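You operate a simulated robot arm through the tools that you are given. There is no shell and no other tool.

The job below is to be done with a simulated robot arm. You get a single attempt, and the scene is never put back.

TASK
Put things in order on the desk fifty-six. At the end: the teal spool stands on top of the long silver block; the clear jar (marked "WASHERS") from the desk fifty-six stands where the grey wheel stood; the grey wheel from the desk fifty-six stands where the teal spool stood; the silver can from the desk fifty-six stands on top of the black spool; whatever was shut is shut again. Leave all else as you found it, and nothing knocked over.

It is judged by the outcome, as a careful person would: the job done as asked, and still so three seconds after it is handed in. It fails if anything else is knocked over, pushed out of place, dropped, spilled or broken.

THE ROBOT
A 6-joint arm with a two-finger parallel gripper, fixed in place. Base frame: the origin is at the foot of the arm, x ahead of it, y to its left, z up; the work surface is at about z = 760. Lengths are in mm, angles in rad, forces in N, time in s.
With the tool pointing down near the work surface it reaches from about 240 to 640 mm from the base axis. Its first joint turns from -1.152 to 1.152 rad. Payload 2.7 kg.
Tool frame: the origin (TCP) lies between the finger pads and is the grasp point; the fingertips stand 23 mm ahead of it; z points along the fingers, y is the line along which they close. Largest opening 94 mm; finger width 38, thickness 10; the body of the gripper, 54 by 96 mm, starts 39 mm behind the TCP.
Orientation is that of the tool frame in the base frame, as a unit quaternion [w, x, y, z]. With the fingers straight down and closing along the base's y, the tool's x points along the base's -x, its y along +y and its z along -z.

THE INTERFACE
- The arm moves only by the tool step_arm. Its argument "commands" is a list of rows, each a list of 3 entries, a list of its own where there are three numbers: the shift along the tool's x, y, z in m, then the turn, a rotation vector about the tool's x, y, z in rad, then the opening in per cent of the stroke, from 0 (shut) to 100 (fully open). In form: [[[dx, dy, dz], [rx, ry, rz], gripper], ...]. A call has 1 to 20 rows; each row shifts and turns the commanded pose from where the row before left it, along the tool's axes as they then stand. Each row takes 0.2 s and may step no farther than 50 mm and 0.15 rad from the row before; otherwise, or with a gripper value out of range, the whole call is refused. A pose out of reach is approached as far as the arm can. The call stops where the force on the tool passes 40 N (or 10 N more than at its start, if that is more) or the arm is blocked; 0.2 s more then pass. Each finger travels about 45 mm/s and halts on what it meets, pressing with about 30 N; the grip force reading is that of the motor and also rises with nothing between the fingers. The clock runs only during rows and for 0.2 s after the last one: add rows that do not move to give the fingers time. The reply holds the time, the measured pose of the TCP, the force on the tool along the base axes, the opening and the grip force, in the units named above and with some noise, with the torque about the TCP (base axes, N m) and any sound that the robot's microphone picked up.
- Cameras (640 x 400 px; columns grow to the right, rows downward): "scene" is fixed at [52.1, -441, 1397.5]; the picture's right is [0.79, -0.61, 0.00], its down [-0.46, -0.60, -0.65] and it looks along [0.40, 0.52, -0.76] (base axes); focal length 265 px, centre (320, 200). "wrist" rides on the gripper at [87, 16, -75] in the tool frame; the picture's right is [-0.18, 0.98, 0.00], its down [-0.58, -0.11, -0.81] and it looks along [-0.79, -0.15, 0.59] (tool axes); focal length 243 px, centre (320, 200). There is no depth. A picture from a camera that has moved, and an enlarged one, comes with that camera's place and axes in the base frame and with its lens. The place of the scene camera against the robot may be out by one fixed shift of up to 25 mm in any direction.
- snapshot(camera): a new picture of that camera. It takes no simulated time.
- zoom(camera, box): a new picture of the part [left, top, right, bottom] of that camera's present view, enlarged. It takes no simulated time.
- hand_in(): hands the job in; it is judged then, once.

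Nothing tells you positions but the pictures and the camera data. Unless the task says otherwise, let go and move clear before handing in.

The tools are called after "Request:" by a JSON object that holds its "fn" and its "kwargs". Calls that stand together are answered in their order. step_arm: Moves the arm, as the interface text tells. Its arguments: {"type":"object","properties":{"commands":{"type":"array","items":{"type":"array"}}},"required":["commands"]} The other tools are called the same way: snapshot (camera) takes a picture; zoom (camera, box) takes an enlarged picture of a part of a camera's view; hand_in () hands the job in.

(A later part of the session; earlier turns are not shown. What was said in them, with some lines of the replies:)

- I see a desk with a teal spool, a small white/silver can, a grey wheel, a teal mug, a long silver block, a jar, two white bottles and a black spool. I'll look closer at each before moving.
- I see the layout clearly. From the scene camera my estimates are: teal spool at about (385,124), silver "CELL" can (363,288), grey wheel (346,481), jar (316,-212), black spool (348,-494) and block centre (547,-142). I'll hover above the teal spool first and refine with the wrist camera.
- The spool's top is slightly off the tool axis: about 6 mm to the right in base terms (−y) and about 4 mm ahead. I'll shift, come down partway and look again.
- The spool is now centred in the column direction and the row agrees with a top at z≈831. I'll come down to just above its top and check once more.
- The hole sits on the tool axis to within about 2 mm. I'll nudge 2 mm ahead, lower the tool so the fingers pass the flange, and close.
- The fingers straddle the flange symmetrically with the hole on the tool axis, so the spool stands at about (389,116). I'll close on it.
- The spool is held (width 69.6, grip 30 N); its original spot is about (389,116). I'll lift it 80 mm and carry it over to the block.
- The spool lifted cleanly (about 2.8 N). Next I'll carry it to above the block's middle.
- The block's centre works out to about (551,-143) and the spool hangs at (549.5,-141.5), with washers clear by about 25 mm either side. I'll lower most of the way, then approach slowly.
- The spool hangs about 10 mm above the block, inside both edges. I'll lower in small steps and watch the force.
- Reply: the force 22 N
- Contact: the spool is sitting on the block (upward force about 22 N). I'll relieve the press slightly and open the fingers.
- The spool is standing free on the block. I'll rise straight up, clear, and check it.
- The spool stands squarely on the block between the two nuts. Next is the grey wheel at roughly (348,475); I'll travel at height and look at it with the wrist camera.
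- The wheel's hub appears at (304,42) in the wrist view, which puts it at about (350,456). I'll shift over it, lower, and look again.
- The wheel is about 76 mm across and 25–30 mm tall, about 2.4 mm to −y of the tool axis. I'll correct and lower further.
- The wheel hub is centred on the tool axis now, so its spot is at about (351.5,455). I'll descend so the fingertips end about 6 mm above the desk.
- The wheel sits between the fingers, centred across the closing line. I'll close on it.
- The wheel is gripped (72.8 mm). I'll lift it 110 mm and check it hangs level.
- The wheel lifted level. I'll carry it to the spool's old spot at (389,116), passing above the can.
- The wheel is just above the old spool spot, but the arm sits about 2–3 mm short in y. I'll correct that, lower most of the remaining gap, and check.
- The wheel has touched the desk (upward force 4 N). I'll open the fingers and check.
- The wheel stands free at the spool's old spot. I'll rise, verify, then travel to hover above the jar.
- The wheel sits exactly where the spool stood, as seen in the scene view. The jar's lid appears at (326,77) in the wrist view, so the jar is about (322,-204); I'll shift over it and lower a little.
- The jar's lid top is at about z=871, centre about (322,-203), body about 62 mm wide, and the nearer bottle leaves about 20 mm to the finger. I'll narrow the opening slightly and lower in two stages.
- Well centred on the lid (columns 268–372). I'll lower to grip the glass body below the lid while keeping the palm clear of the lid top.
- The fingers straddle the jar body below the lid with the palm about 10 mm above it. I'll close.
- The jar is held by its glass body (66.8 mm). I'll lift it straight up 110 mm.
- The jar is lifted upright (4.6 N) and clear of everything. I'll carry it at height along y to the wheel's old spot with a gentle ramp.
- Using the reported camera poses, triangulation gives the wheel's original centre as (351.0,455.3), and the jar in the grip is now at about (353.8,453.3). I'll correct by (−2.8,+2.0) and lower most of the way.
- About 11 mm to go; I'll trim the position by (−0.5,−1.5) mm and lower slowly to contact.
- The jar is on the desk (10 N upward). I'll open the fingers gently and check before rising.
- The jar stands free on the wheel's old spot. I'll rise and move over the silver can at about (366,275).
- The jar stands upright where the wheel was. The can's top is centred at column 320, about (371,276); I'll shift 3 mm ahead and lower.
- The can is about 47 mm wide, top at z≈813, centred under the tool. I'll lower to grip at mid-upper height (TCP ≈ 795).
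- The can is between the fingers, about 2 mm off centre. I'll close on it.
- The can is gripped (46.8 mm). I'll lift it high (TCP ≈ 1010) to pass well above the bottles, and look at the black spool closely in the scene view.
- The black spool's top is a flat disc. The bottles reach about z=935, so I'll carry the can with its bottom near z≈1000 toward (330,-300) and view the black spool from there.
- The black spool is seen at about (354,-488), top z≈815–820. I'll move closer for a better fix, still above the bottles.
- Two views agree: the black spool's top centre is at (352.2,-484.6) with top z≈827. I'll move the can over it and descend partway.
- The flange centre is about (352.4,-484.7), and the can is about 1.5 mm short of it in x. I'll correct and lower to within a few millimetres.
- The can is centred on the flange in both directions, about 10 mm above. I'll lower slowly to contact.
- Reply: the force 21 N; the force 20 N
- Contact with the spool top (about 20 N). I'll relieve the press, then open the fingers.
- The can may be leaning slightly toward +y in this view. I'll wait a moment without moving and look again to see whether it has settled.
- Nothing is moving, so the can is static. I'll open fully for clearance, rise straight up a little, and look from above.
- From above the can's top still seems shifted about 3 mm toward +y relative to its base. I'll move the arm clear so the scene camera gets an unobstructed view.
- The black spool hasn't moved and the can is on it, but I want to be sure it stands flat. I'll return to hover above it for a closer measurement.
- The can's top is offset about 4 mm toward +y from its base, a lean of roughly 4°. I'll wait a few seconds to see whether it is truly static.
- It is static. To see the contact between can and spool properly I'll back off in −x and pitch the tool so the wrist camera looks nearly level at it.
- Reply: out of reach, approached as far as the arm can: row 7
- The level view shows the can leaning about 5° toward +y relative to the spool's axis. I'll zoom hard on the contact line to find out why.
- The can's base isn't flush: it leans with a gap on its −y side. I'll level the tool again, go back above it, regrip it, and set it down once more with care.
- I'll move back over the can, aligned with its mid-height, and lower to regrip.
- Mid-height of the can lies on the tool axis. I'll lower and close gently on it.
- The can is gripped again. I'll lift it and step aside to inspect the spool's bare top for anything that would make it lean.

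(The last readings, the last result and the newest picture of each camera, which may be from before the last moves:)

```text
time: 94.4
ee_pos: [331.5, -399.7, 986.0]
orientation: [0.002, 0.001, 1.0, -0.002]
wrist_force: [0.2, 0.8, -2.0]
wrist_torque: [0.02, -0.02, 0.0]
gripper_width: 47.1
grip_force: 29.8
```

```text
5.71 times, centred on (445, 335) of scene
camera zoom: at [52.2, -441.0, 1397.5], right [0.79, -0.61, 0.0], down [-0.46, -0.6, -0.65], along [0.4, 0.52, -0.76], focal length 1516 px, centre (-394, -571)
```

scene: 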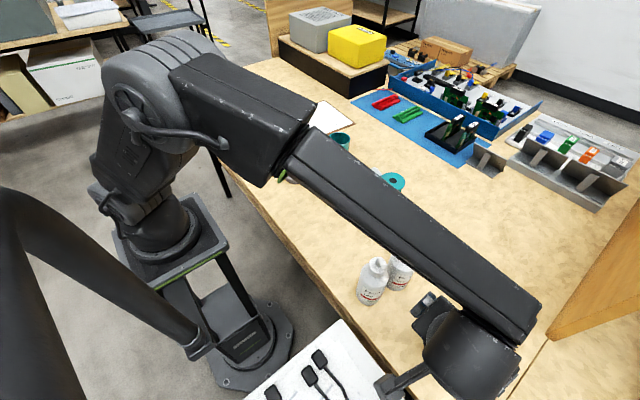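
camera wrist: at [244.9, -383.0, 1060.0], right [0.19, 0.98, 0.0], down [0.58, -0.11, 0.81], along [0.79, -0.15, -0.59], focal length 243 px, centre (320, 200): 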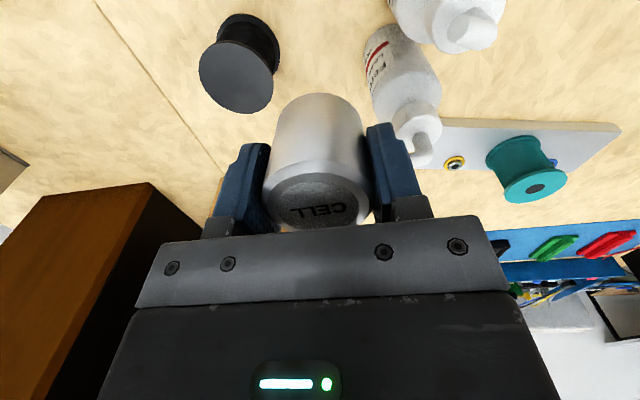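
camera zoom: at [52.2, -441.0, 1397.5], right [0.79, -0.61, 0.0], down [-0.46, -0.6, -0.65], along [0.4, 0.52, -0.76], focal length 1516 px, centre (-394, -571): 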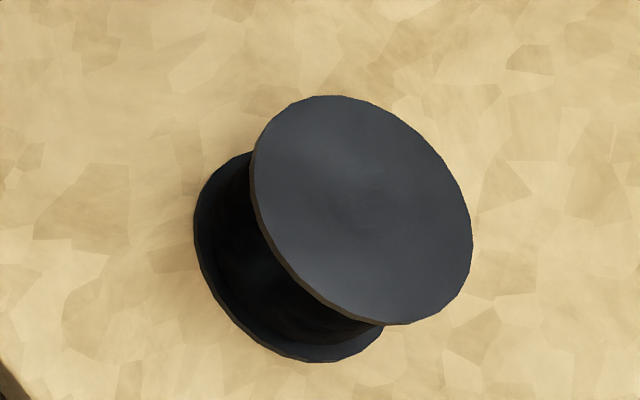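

The spool's bare top shows a faint shading change near the middle. I'll zoom in on it.

Request:
{"fn": "zoom", "kwargs": {"camera": "scene", "box": [430, 308, 475, 344]}}

Request:
{"fn": "zoom", "kwargs": {"camera": "wrist", "box": [192, 35, 280, 115]}}

```text
11.11 times, centred on (452, 326) of scene
camera zoom: at [52.2, -441.0, 1397.5], right [0.79, -0.61, 0.0], down [-0.46, -0.6, -0.65], along [0.4, 0.52, -0.76], focal length 2948 px, centre (-1152, -1200)
```

zoom: 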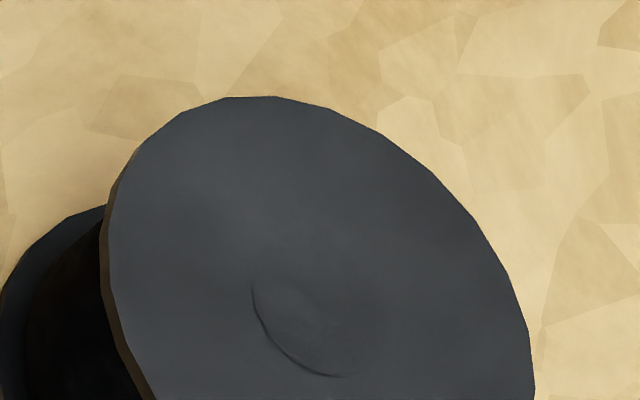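

```text
5.00 times, centred on (236, 75) of wrist
camera zoom: at [244.9, -383.0, 1060.0], right [0.19, 0.98, 0.0], down [0.58, -0.11, 0.81], along [0.79, -0.15, -0.59], focal length 1213 px, centre (740, 825)
```

zoom: 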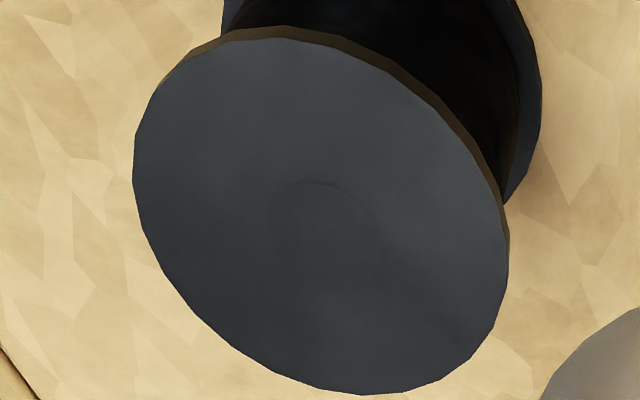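

There is a slightly raised hub (about 10 mm radius, 1 mm high) in the middle of the flange, which explains the lean when the can isn't well centred on it. I'll set the can down again, centred on the hub at (352.2,-484.7), and much more gently.

Request:
{"fn": "step_arm", "kwargs": {"commands": [[[-0.0065, -0.03, 0], [0, 0, 0], 35], [[-0.0066, -0.033, 0], [0, 0, 0], 35], [[-0.0066, -0.0217, 0], [0, 0, 0], 35], [[0, 0, 0], [0, 0, 0], 35], [[0, 0, 0.025], [0, 0, 0], 35], [[0, 0, 0.035], [0, 0, 0], 35], [[0, 0, 0.025], [0, 0, 0], 35], [[0, 0, 0.015], [0, 0, 0], 35], [[0, 0, 0], [0, 0, 0], 35], [[0, 0, 0], [0, 0, 0], 35]]}}

Request:
{"fn": "snapshot", "kwargs": {"camera": "wrist"}}

Request:
{"fn": "zoom", "kwargs": {"camera": "wrist", "box": [220, 0, 420, 200]}}

```text
time: 96.6
ee_pos: [351.3, -483.4, 887.2]
orientation: [0.001, 0.0, 1.0, -0.002]
wrist_force: [-0.4, -0.6, -1.2]
wrist_torque: [-0.01, 0.04, -0.03]
gripper_width: 46.8
grip_force: 30.3
```

```text
taken
camera wrist: at [264.9, -467.5, 960.6], right [0.18, 0.98, 0.0], down [0.58, -0.11, 0.81], along [0.79, -0.15, -0.59], focal length 243 px, centre (320, 200)
```

wrist: 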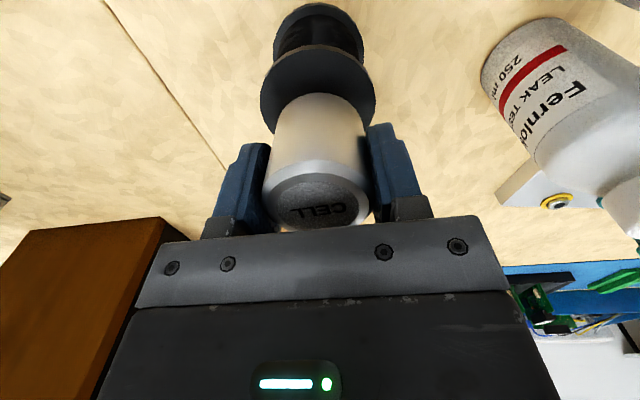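

```text
2.00 times, centred on (320, 100) of wrist
camera zoom: at [264.9, -467.5, 960.6], right [0.18, 0.98, 0.0], down [0.58, -0.11, 0.81], along [0.79, -0.15, -0.59], focal length 485 px, centre (320, 400)
```

zoom: 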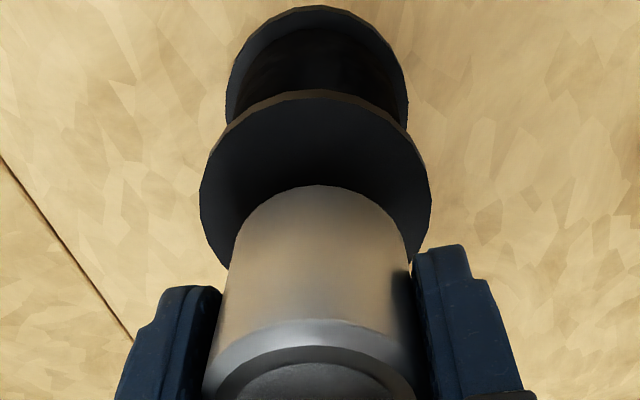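

The can's mid-axis is over the hub to within about 1 mm. I'll lower slowly, watching for first contact.

Request:
{"fn": "step_arm", "kwargs": {"commands": [[[0, 0, 0.007], [0, 0, 0], 35], [[0, 0, 0.006], [0, 0, 0], 35], [[0, 0, 0.002], [0, 0, 0], 35], [[0, 0, 0], [0, 0, 0], 35]]}}

Request:
{"fn": "step_arm", "kwargs": {"commands": [[[0, 0, 0.0015], [0, 0, 0], 35], [[0, 0, 0], [0, 0, 0], 35]]}}

Request:
{"fn": "step_arm", "kwargs": {"commands": [[[0, 0, 0.001], [0, 0, 0], 35], [[0, 0, 0], [0, 0, 0], 35]]}}

Request:
{"fn": "zoom", "kwargs": {"camera": "wrist", "box": [220, 20, 420, 170]}}

```text
time: 97.6
ee_pos: [350.1, -483.6, 872.4]
orientation: [0.0, 0.0, 1.0, -0.002]
wrist_force: [0.5, 0.5, -2.2]
wrist_torque: [-0.01, 0.01, -0.01]
gripper_width: 47.0
grip_force: 30.7
```

```text
time: 98.2
ee_pos: [350.9, -482.9, 870.5]
orientation: [0.001, 0.0, 1.0, -0.002]
wrist_force: [0.2, -0.3, -1.6]
wrist_torque: [-0.03, 0.0, 0.02]
gripper_width: 47.1
grip_force: 29.7
```

```text
time: 98.8
ee_pos: [350.6, -482.9, 868.5]
orientation: [0.001, 0.0, 1.0, -0.001]
wrist_force: [0.3, 0.5, -1.5]
wrist_torque: [0.0, 0.0, 0.03]
gripper_width: 47.0
grip_force: 30.3
```

```text
2.67 times, centred on (320, 95) of wrist
camera zoom: at [264.8, -467.2, 942.9], right [0.18, 0.98, 0.0], down [0.58, -0.11, 0.81], along [0.79, -0.15, -0.59], focal length 647 px, centre (320, 480)
```

zoom: 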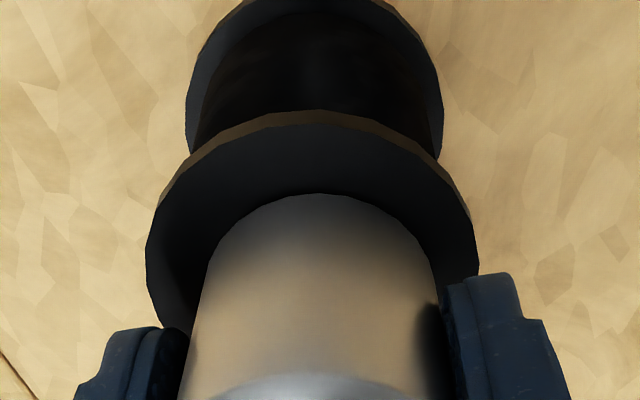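

Request:
{"fn": "step_arm", "kwargs": {"commands": [[[0, -0.0007, 0.001], [0, 0, 0], 35], [[0, 0, 0], [0, 0, 0], 35]]}}

Request:
{"fn": "step_arm", "kwargs": {"commands": [[[0, 0, 0.0008], [0, 0, 0], 35], [[0, 0, 0], [0, 0, 0], 35]]}}

Request:
{"fn": "step_arm", "kwargs": {"commands": [[[0, 0, 0.0006], [0, 0, 0], 35], [[0, 0, 0], [0, 0, 0], 35]]}}

```text
time: 99.4
ee_pos: [349.1, -483.7, 867.2]
orientation: [0.0, 0.001, 1.0, -0.002]
wrist_force: [0.2, -0.5, -1.1]
wrist_torque: [-0.01, 0.0, -0.04]
gripper_width: 47.1
grip_force: 30.0
```

```text
time: 100.0
ee_pos: [350.2, -484.1, 867.7]
orientation: [0.001, 0.0, 1.0, -0.003]
wrist_force: [0.1, -0.6, -1.5]
wrist_torque: [0.01, 0.0, 0.02]
gripper_width: 46.9
grip_force: 29.9
```

```text
time: 100.6
ee_pos: [351.3, -484.4, 866.5]
orientation: [0.001, 0.001, 1.0, -0.002]
wrist_force: [0.1, -0.8, -1.3]
wrist_torque: [0.0, 0.0, 0.06]
gripper_width: 46.9
grip_force: 29.9
```

Request:
{"fn": "step_arm", "kwargs": {"commands": [[[0, 0, 0.0006], [0, 0, 0], 35], [[0, 0, 0], [0, 0, 0], 35]]}}

Request:
{"fn": "step_arm", "kwargs": {"commands": [[[0, 0, 0.0006], [0, 0, 0], 35], [[0, 0, 0], [0, 0, 0], 35]]}}

Request:
{"fn": "zoom", "kwargs": {"camera": "wrist", "box": [220, 20, 420, 170]}}

```text
time: 101.2
ee_pos: [350.6, -484.1, 866.7]
orientation: [0.001, -0.001, 1.0, -0.002]
wrist_force: [-0.4, 1.0, 1.8]
wrist_torque: [0.02, 0.0, 0.0]
gripper_width: 47.1
grip_force: 30.1
```

```text
time: 101.8
ee_pos: [350.2, -485.0, 866.0]
orientation: [0.001, 0.0, 1.0, -0.001]
wrist_force: [-1.6, 1.7, 8.8]
wrist_torque: [0.09, 0.12, 0.0]
gripper_width: 47.1
grip_force: 30.0
```

```text
2.67 times, centred on (320, 95) of wrist
camera zoom: at [265.2, -467.8, 940.0], right [0.18, 0.98, 0.0], down [0.58, -0.11, 0.81], along [0.79, -0.15, -0.59], focal length 647 px, centre (320, 480)
```

zoom: 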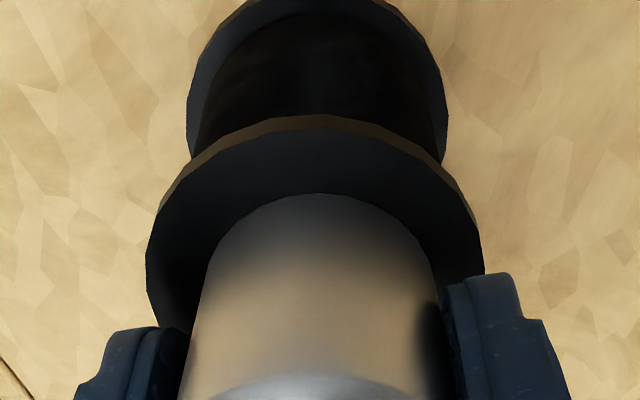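

Contact is at about 9 N. I'll relieve slightly and then open the fingers very slowly so the can settles instead of springing free.

Request:
{"fn": "step_arm", "kwargs": {"commands": [[[0, 0, -0.0006], [0, 0, 0], 35], [[0, 0, 0], [0, 0, 0], 35], [[0, 0, 0], [0, 0, 0], 50], [[0, 0, 0], [0, 0, 0], 51], [[0, 0, 0], [0, 0, 0], 52], [[0, 0, 0], [0, 0, 0], 53], [[0, 0, 0], [0, 0, 0], 54], [[0, 0, 0], [0, 0, 0], 55], [[0, 0, 0], [0, 0, 0], 56], [[0, 0, 0], [0, 0, 0], 57], [[0, 0, 0], [0, 0, 0], 58], [[0, 0, 0], [0, 0, 0], 60]]}}

Request:
{"fn": "snapshot", "kwargs": {"camera": "wrist"}}

Request:
{"fn": "zoom", "kwargs": {"camera": "wrist", "box": [220, 40, 420, 240]}}

```text
time: 104.4
ee_pos: [351.1, -484.6, 865.6]
orientation: [0.001, -0.001, 1.0, -0.002]
wrist_force: [0.0, -0.4, 0.7]
wrist_torque: [0.04, -0.01, 0.01]
gripper_width: 56.3
grip_force: 0.1
```

```text
taken
camera wrist: at [265.1, -467.9, 939.9], right [0.18, 0.98, 0.0], down [0.58, -0.11, 0.81], along [0.79, -0.15, -0.59], focal length 243 px, centre (320, 200)
```

wrist: 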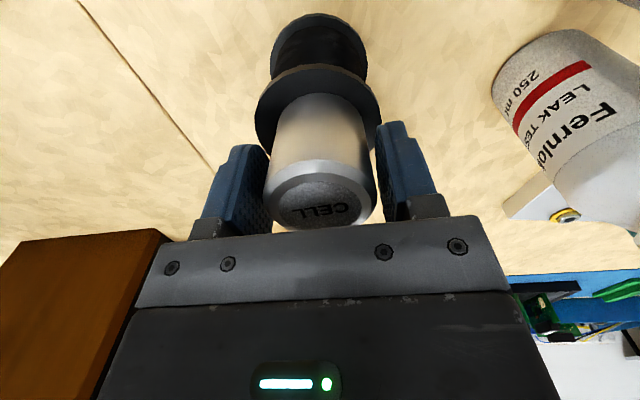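

```text
2.00 times, centred on (320, 140) of wrist
camera zoom: at [265.1, -467.9, 939.9], right [0.18, 0.98, 0.0], down [0.58, -0.11, 0.81], along [0.79, -0.15, -0.59], focal length 485 px, centre (320, 320)
```

zoom: 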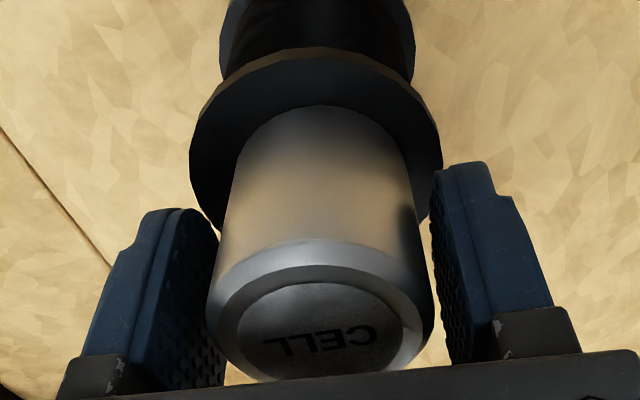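

The can is now upright on the hub (base and top both centred at column 320). I'll continue opening slowly and check again before rising.

Request:
{"fn": "step_arm", "kwargs": {"commands": [[[0, 0, 0], [0, 0, 0], 63], [[0, 0, 0], [0, 0, 0], 67], [[0, 0, 0], [0, 0, 0], 72], [[0, 0, 0], [0, 0, 0], 78], [[0, 0, 0], [0, 0, 0], 85], [[0, 0, 0], [0, 0, 0], 93], [[0, 0, 0], [0, 0, 0], 100], [[0, 0, 0], [0, 0, 0], 100]]}}

Request:
{"fn": "zoom", "kwargs": {"camera": "wrist", "box": [220, 40, 420, 240]}}

```text
time: 106.2
ee_pos: [349.9, -484.3, 866.2]
orientation: [0.001, 0.0, 1.0, -0.002]
wrist_force: [0.5, 0.0, 0.5]
wrist_torque: [-0.03, 0.0, 0.0]
gripper_width: 93.9
grip_force: 0.1
```

```text
2.00 times, centred on (320, 140) of wrist
camera zoom: at [265.1, -467.9, 940.0], right [0.18, 0.98, 0.0], down [0.58, -0.11, 0.81], along [0.79, -0.15, -0.59], focal length 485 px, centre (320, 320)
```

zoom: 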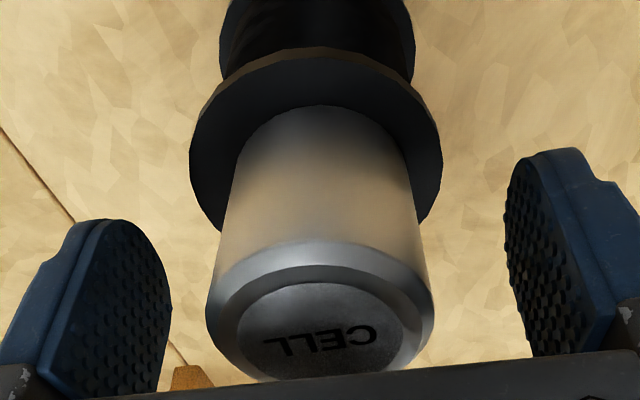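

The can stands upright, freestanding, with the fingers fully open. I'll rise straight up slowly and check again.

Request:
{"fn": "step_arm", "kwargs": {"commands": [[[0, 0, -0.008], [0, 0, 0], 100], [[0, 0, -0.015], [0, 0, 0], 100], [[0, 0, -0.025], [0, 0, 0], 100], [[0, 0, -0.035], [0, 0, 0], 100], [[0, 0, -0.035], [0, 0, 0], 100], [[0, 0, 0], [0, 0, 0], 100]]}}

Request:
{"fn": "zoom", "kwargs": {"camera": "wrist", "box": [260, 0, 380, 130]}}

```text
time: 107.6
ee_pos: [352.4, -483.7, 985.6]
orientation: [0.0, 0.0, 1.0, -0.002]
wrist_force: [-0.1, 0.8, 0.4]
wrist_torque: [0.03, 0.03, 0.02]
gripper_width: 93.9
grip_force: 0.1
```

```text
3.08 times, centred on (320, 65) of wrist
camera zoom: at [266.6, -467.4, 1059.4], right [0.18, 0.98, 0.0], down [0.58, -0.11, 0.81], along [0.79, -0.15, -0.59], focal length 746 px, centre (320, 615)
```

zoom: 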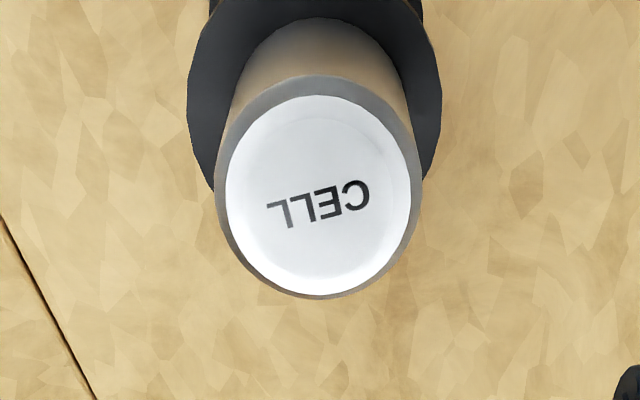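

Base, top and flange now line up in this view. I'll move the arm clear and confirm with the scene camera.

Request:
{"fn": "step_arm", "kwargs": {"commands": [[[0, 0, -0.03], [0, 0, 0], 100], [[0, 0, -0.03], [0, 0, 0], 100], [[-0.01, 0.035, 0], [0, 0, 0], 100], [[-0.01, 0.035, 0], [0, 0, 0], 100], [[-0.01, 0.035, 0], [0, 0, 0], 100], [[-0.01, 0.035, 0], [0, 0, 0], 100], [[-0.01, 0.035, 0], [0, 0, 0], 100], [[-0.01, 0.035, 0], [0, 0, 0], 100], [[0, 0, 0], [0, 0, 0], 100]]}}

Request:
{"fn": "zoom", "kwargs": {"camera": "scene", "box": [400, 280, 490, 370]}}

Request:
{"fn": "snapshot", "kwargs": {"camera": "scene"}}

```text
time: 109.6
ee_pos: [412.1, -271.8, 1044.8]
orientation: [0.002, 0.001, 1.0, -0.002]
wrist_force: [-0.4, 0.8, 0.4]
wrist_torque: [-0.04, 0.03, -0.02]
gripper_width: 93.9
grip_force: 0.0
```

```text
4.44 times, centred on (445, 325) of scene
camera zoom: at [52.2, -441.0, 1397.5], right [0.79, -0.61, 0.0], down [-0.46, -0.6, -0.65], along [0.4, 0.52, -0.76], focal length 1179 px, centre (-236, -356)
```

zoom: 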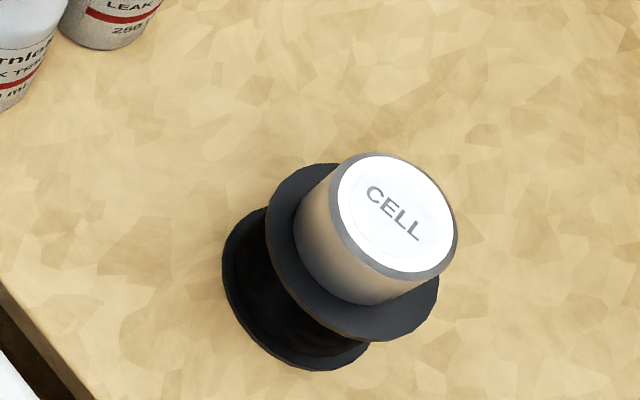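

```text
taken
```

scene: 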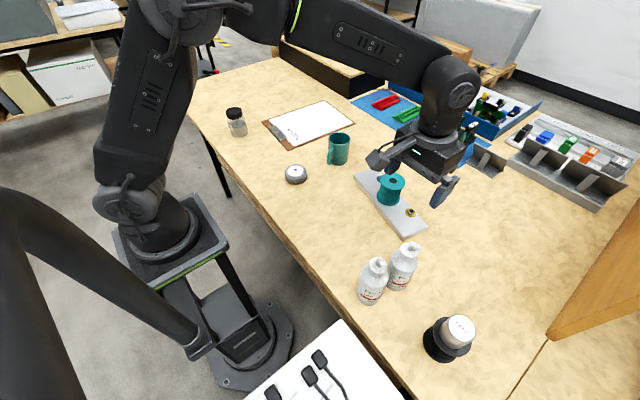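

The can's top is now lined up with the spool's axis and the black spool has not shifted. I'll retreat to the starting pose and do a final check of everything.

Request:
{"fn": "step_arm", "kwargs": {"commands": [[[0.004, 0.036, -0.007], [0, 0, 0], 100], [[0.004, 0.036, -0.007], [0, 0, 0], 100], [[0.004, 0.036, -0.007], [0, 0, 0], 100], [[0.004, 0.036, -0.007], [0, 0, 0], 100], [[0.004, 0.036, -0.007], [0, 0, 0], 100], [[0.003, 0.036, -0.005], [0, 0, 0], 100], [[0, 0, 0], [0, 0, 0], 100], [[0, 0, 0], [0, 0, 0], 100], [[0, 0, 0], [0, 0, 0], 100], [[0, 0, 0], [0, 0, 0], 100], [[0, 0, 0], [0, 0, 0], 100], [[0, 0, 0], [0, 0, 0], 100], [[0, 0, 0], [0, 0, 0], 100], [[0, 0, 0], [0, 0, 0], 100], [[0, 0, 0], [0, 0, 0], 100], [[0, 0, 0], [0, 0, 0], 100]]}}

Request:
{"fn": "snapshot", "kwargs": {"camera": "scene"}}

Request:
{"fn": "zoom", "kwargs": {"camera": "scene", "box": [400, 280, 490, 370]}}

Request:
{"fn": "zoom", "kwargs": {"camera": "scene", "box": [200, 90, 360, 190]}}

Request:
{"fn": "zoom", "kwargs": {"camera": "scene", "box": [320, 150, 480, 250]}}

Request:
{"fn": "zoom", "kwargs": {"camera": "scene", "box": [310, 210, 510, 370]}}

Request:
{"fn": "snapshot", "kwargs": {"camera": "wrist"}}

```text
time: 113.0
ee_pos: [391.8, -57.0, 1083.7]
orientation: [0.001, 0.0, 1.0, -0.002]
wrist_force: [-0.2, -0.6, 0.1]
wrist_torque: [0.0, 0.04, -0.01]
gripper_width: 93.9
grip_force: 0.0
```

```text
taken
```

scene: 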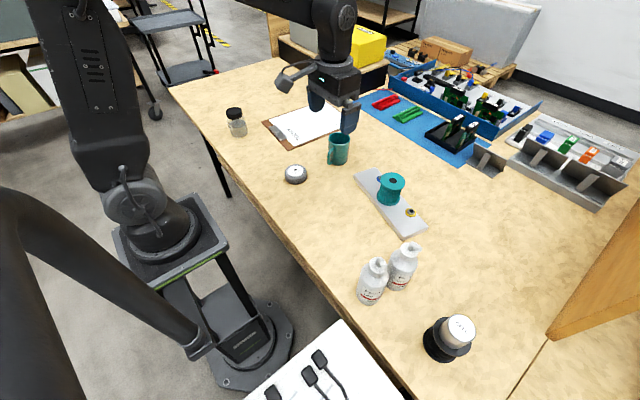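

```text
4.44 times, centred on (445, 325) of scene
camera zoom: at [52.1, -441.0, 1397.5], right [0.79, -0.61, 0.0], down [-0.46, -0.6, -0.65], along [0.4, 0.52, -0.76], focal length 1179 px, centre (-236, -356)
```

zoom: 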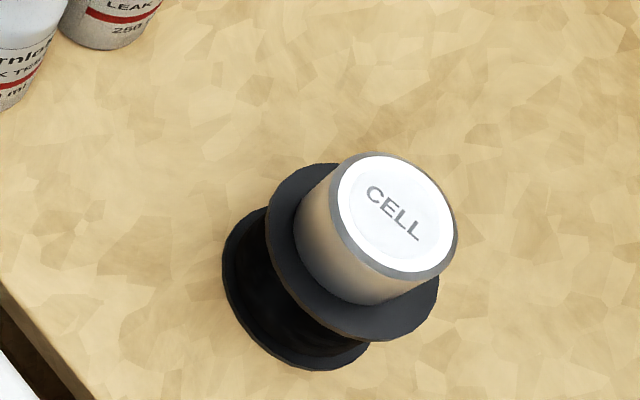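

```text
4.00 times, centred on (280, 140) of scene
camera zoom: at [52.1, -441.0, 1397.5], right [0.79, -0.61, 0.0], down [-0.46, -0.6, -0.65], along [0.4, 0.52, -0.76], focal length 1061 px, centre (480, 440)
```

zoom: 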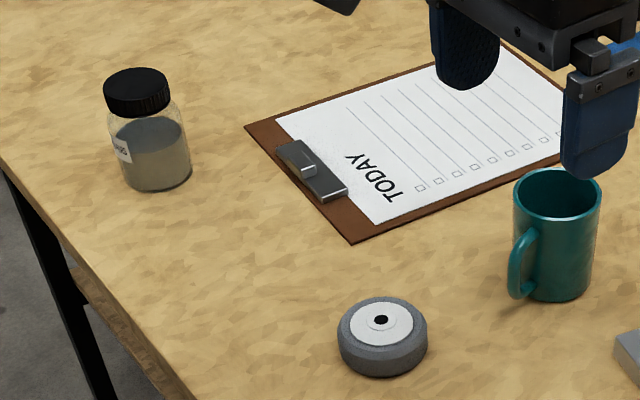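

```text
4.00 times, centred on (400, 200) of scene
camera zoom: at [52.1, -441.0, 1397.5], right [0.79, -0.61, 0.0], down [-0.46, -0.6, -0.65], along [0.4, 0.52, -0.76], focal length 1061 px, centre (0, 200)
```

zoom: 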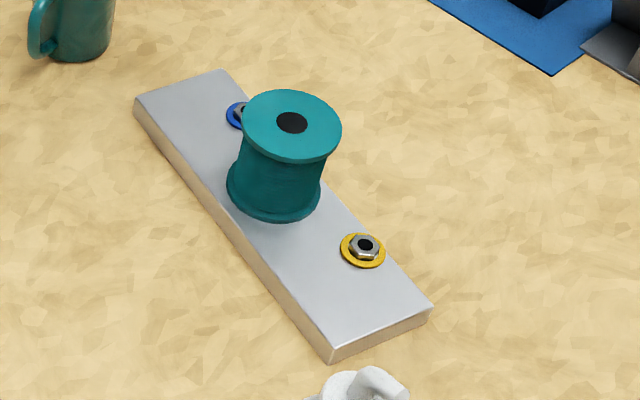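

```text
2.50 times, centred on (410, 290) of scene
camera zoom: at [52.1, -441.0, 1397.5], right [0.79, -0.61, 0.0], down [-0.46, -0.6, -0.65], along [0.4, 0.52, -0.76], focal length 663 px, centre (95, -25)
```

zoom: 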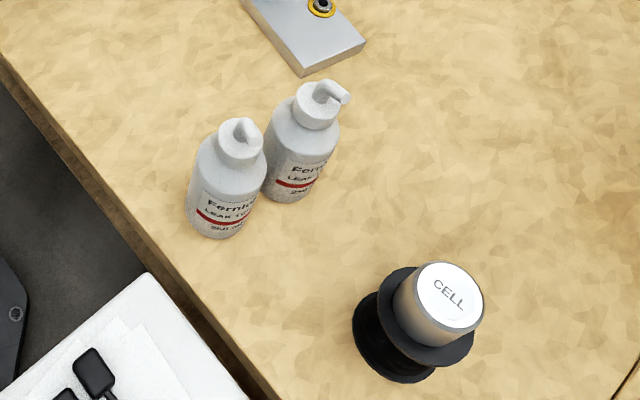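

```text
taken
camera wrist: at [305.5, -40.6, 1158.2], right [0.18, 0.98, 0.0], down [0.58, -0.11, 0.81], along [0.79, -0.15, -0.59], focal length 243 px, centre (320, 200)
```

wrist: 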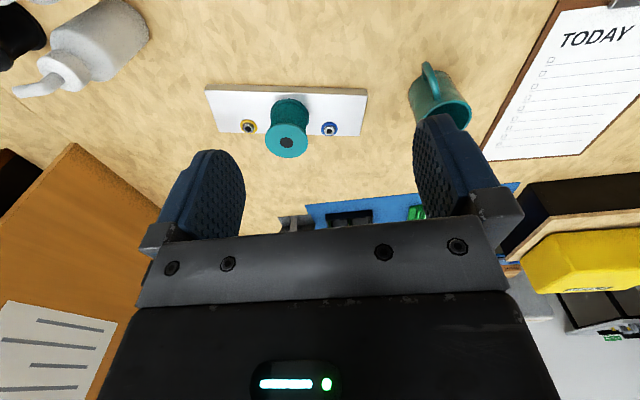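

All four pieces are in place: the teal spool is on the silver block, the wheel is on the spool's old spot, the jar (lid still on) is on the wheel's old spot, and the can is upright and still on the black spool. The block, nuts, bottles, mug and clipboard are unmoved and the arm is clear, so I'm handing in.

Request:
{"fn": "hand_in", "kwargs": {}}

```text
The job is handed in.
```

The job is handed in, and all four moves are done. In the last pictures everything was standing and still, and the gripper was open and clear.

- **Teal spool:** it stands on the long silver block, between the blue and yellow washers.
- **Grey wheel:** it stands where the teal spool stood, within about 1 mm.
- **Clear jar ("WASHERS"):** it stands where the grey wheel stood, within a few millimetres, with its lid still on.
- **Silver can:** it stands on top of the black spool. On the first try it leaned about 4–5°, probably because of a slightly raised hub in the middle of the spool's top. I gripped it again and set it down centred on the hub. It now looks upright to within about 3° and stayed still for several seconds before I handed in.

The block, its nuts and washers, the black spool, the bottles, the mug and the clipboard are all where they were. I opened nothing, so nothing needed shutting again.
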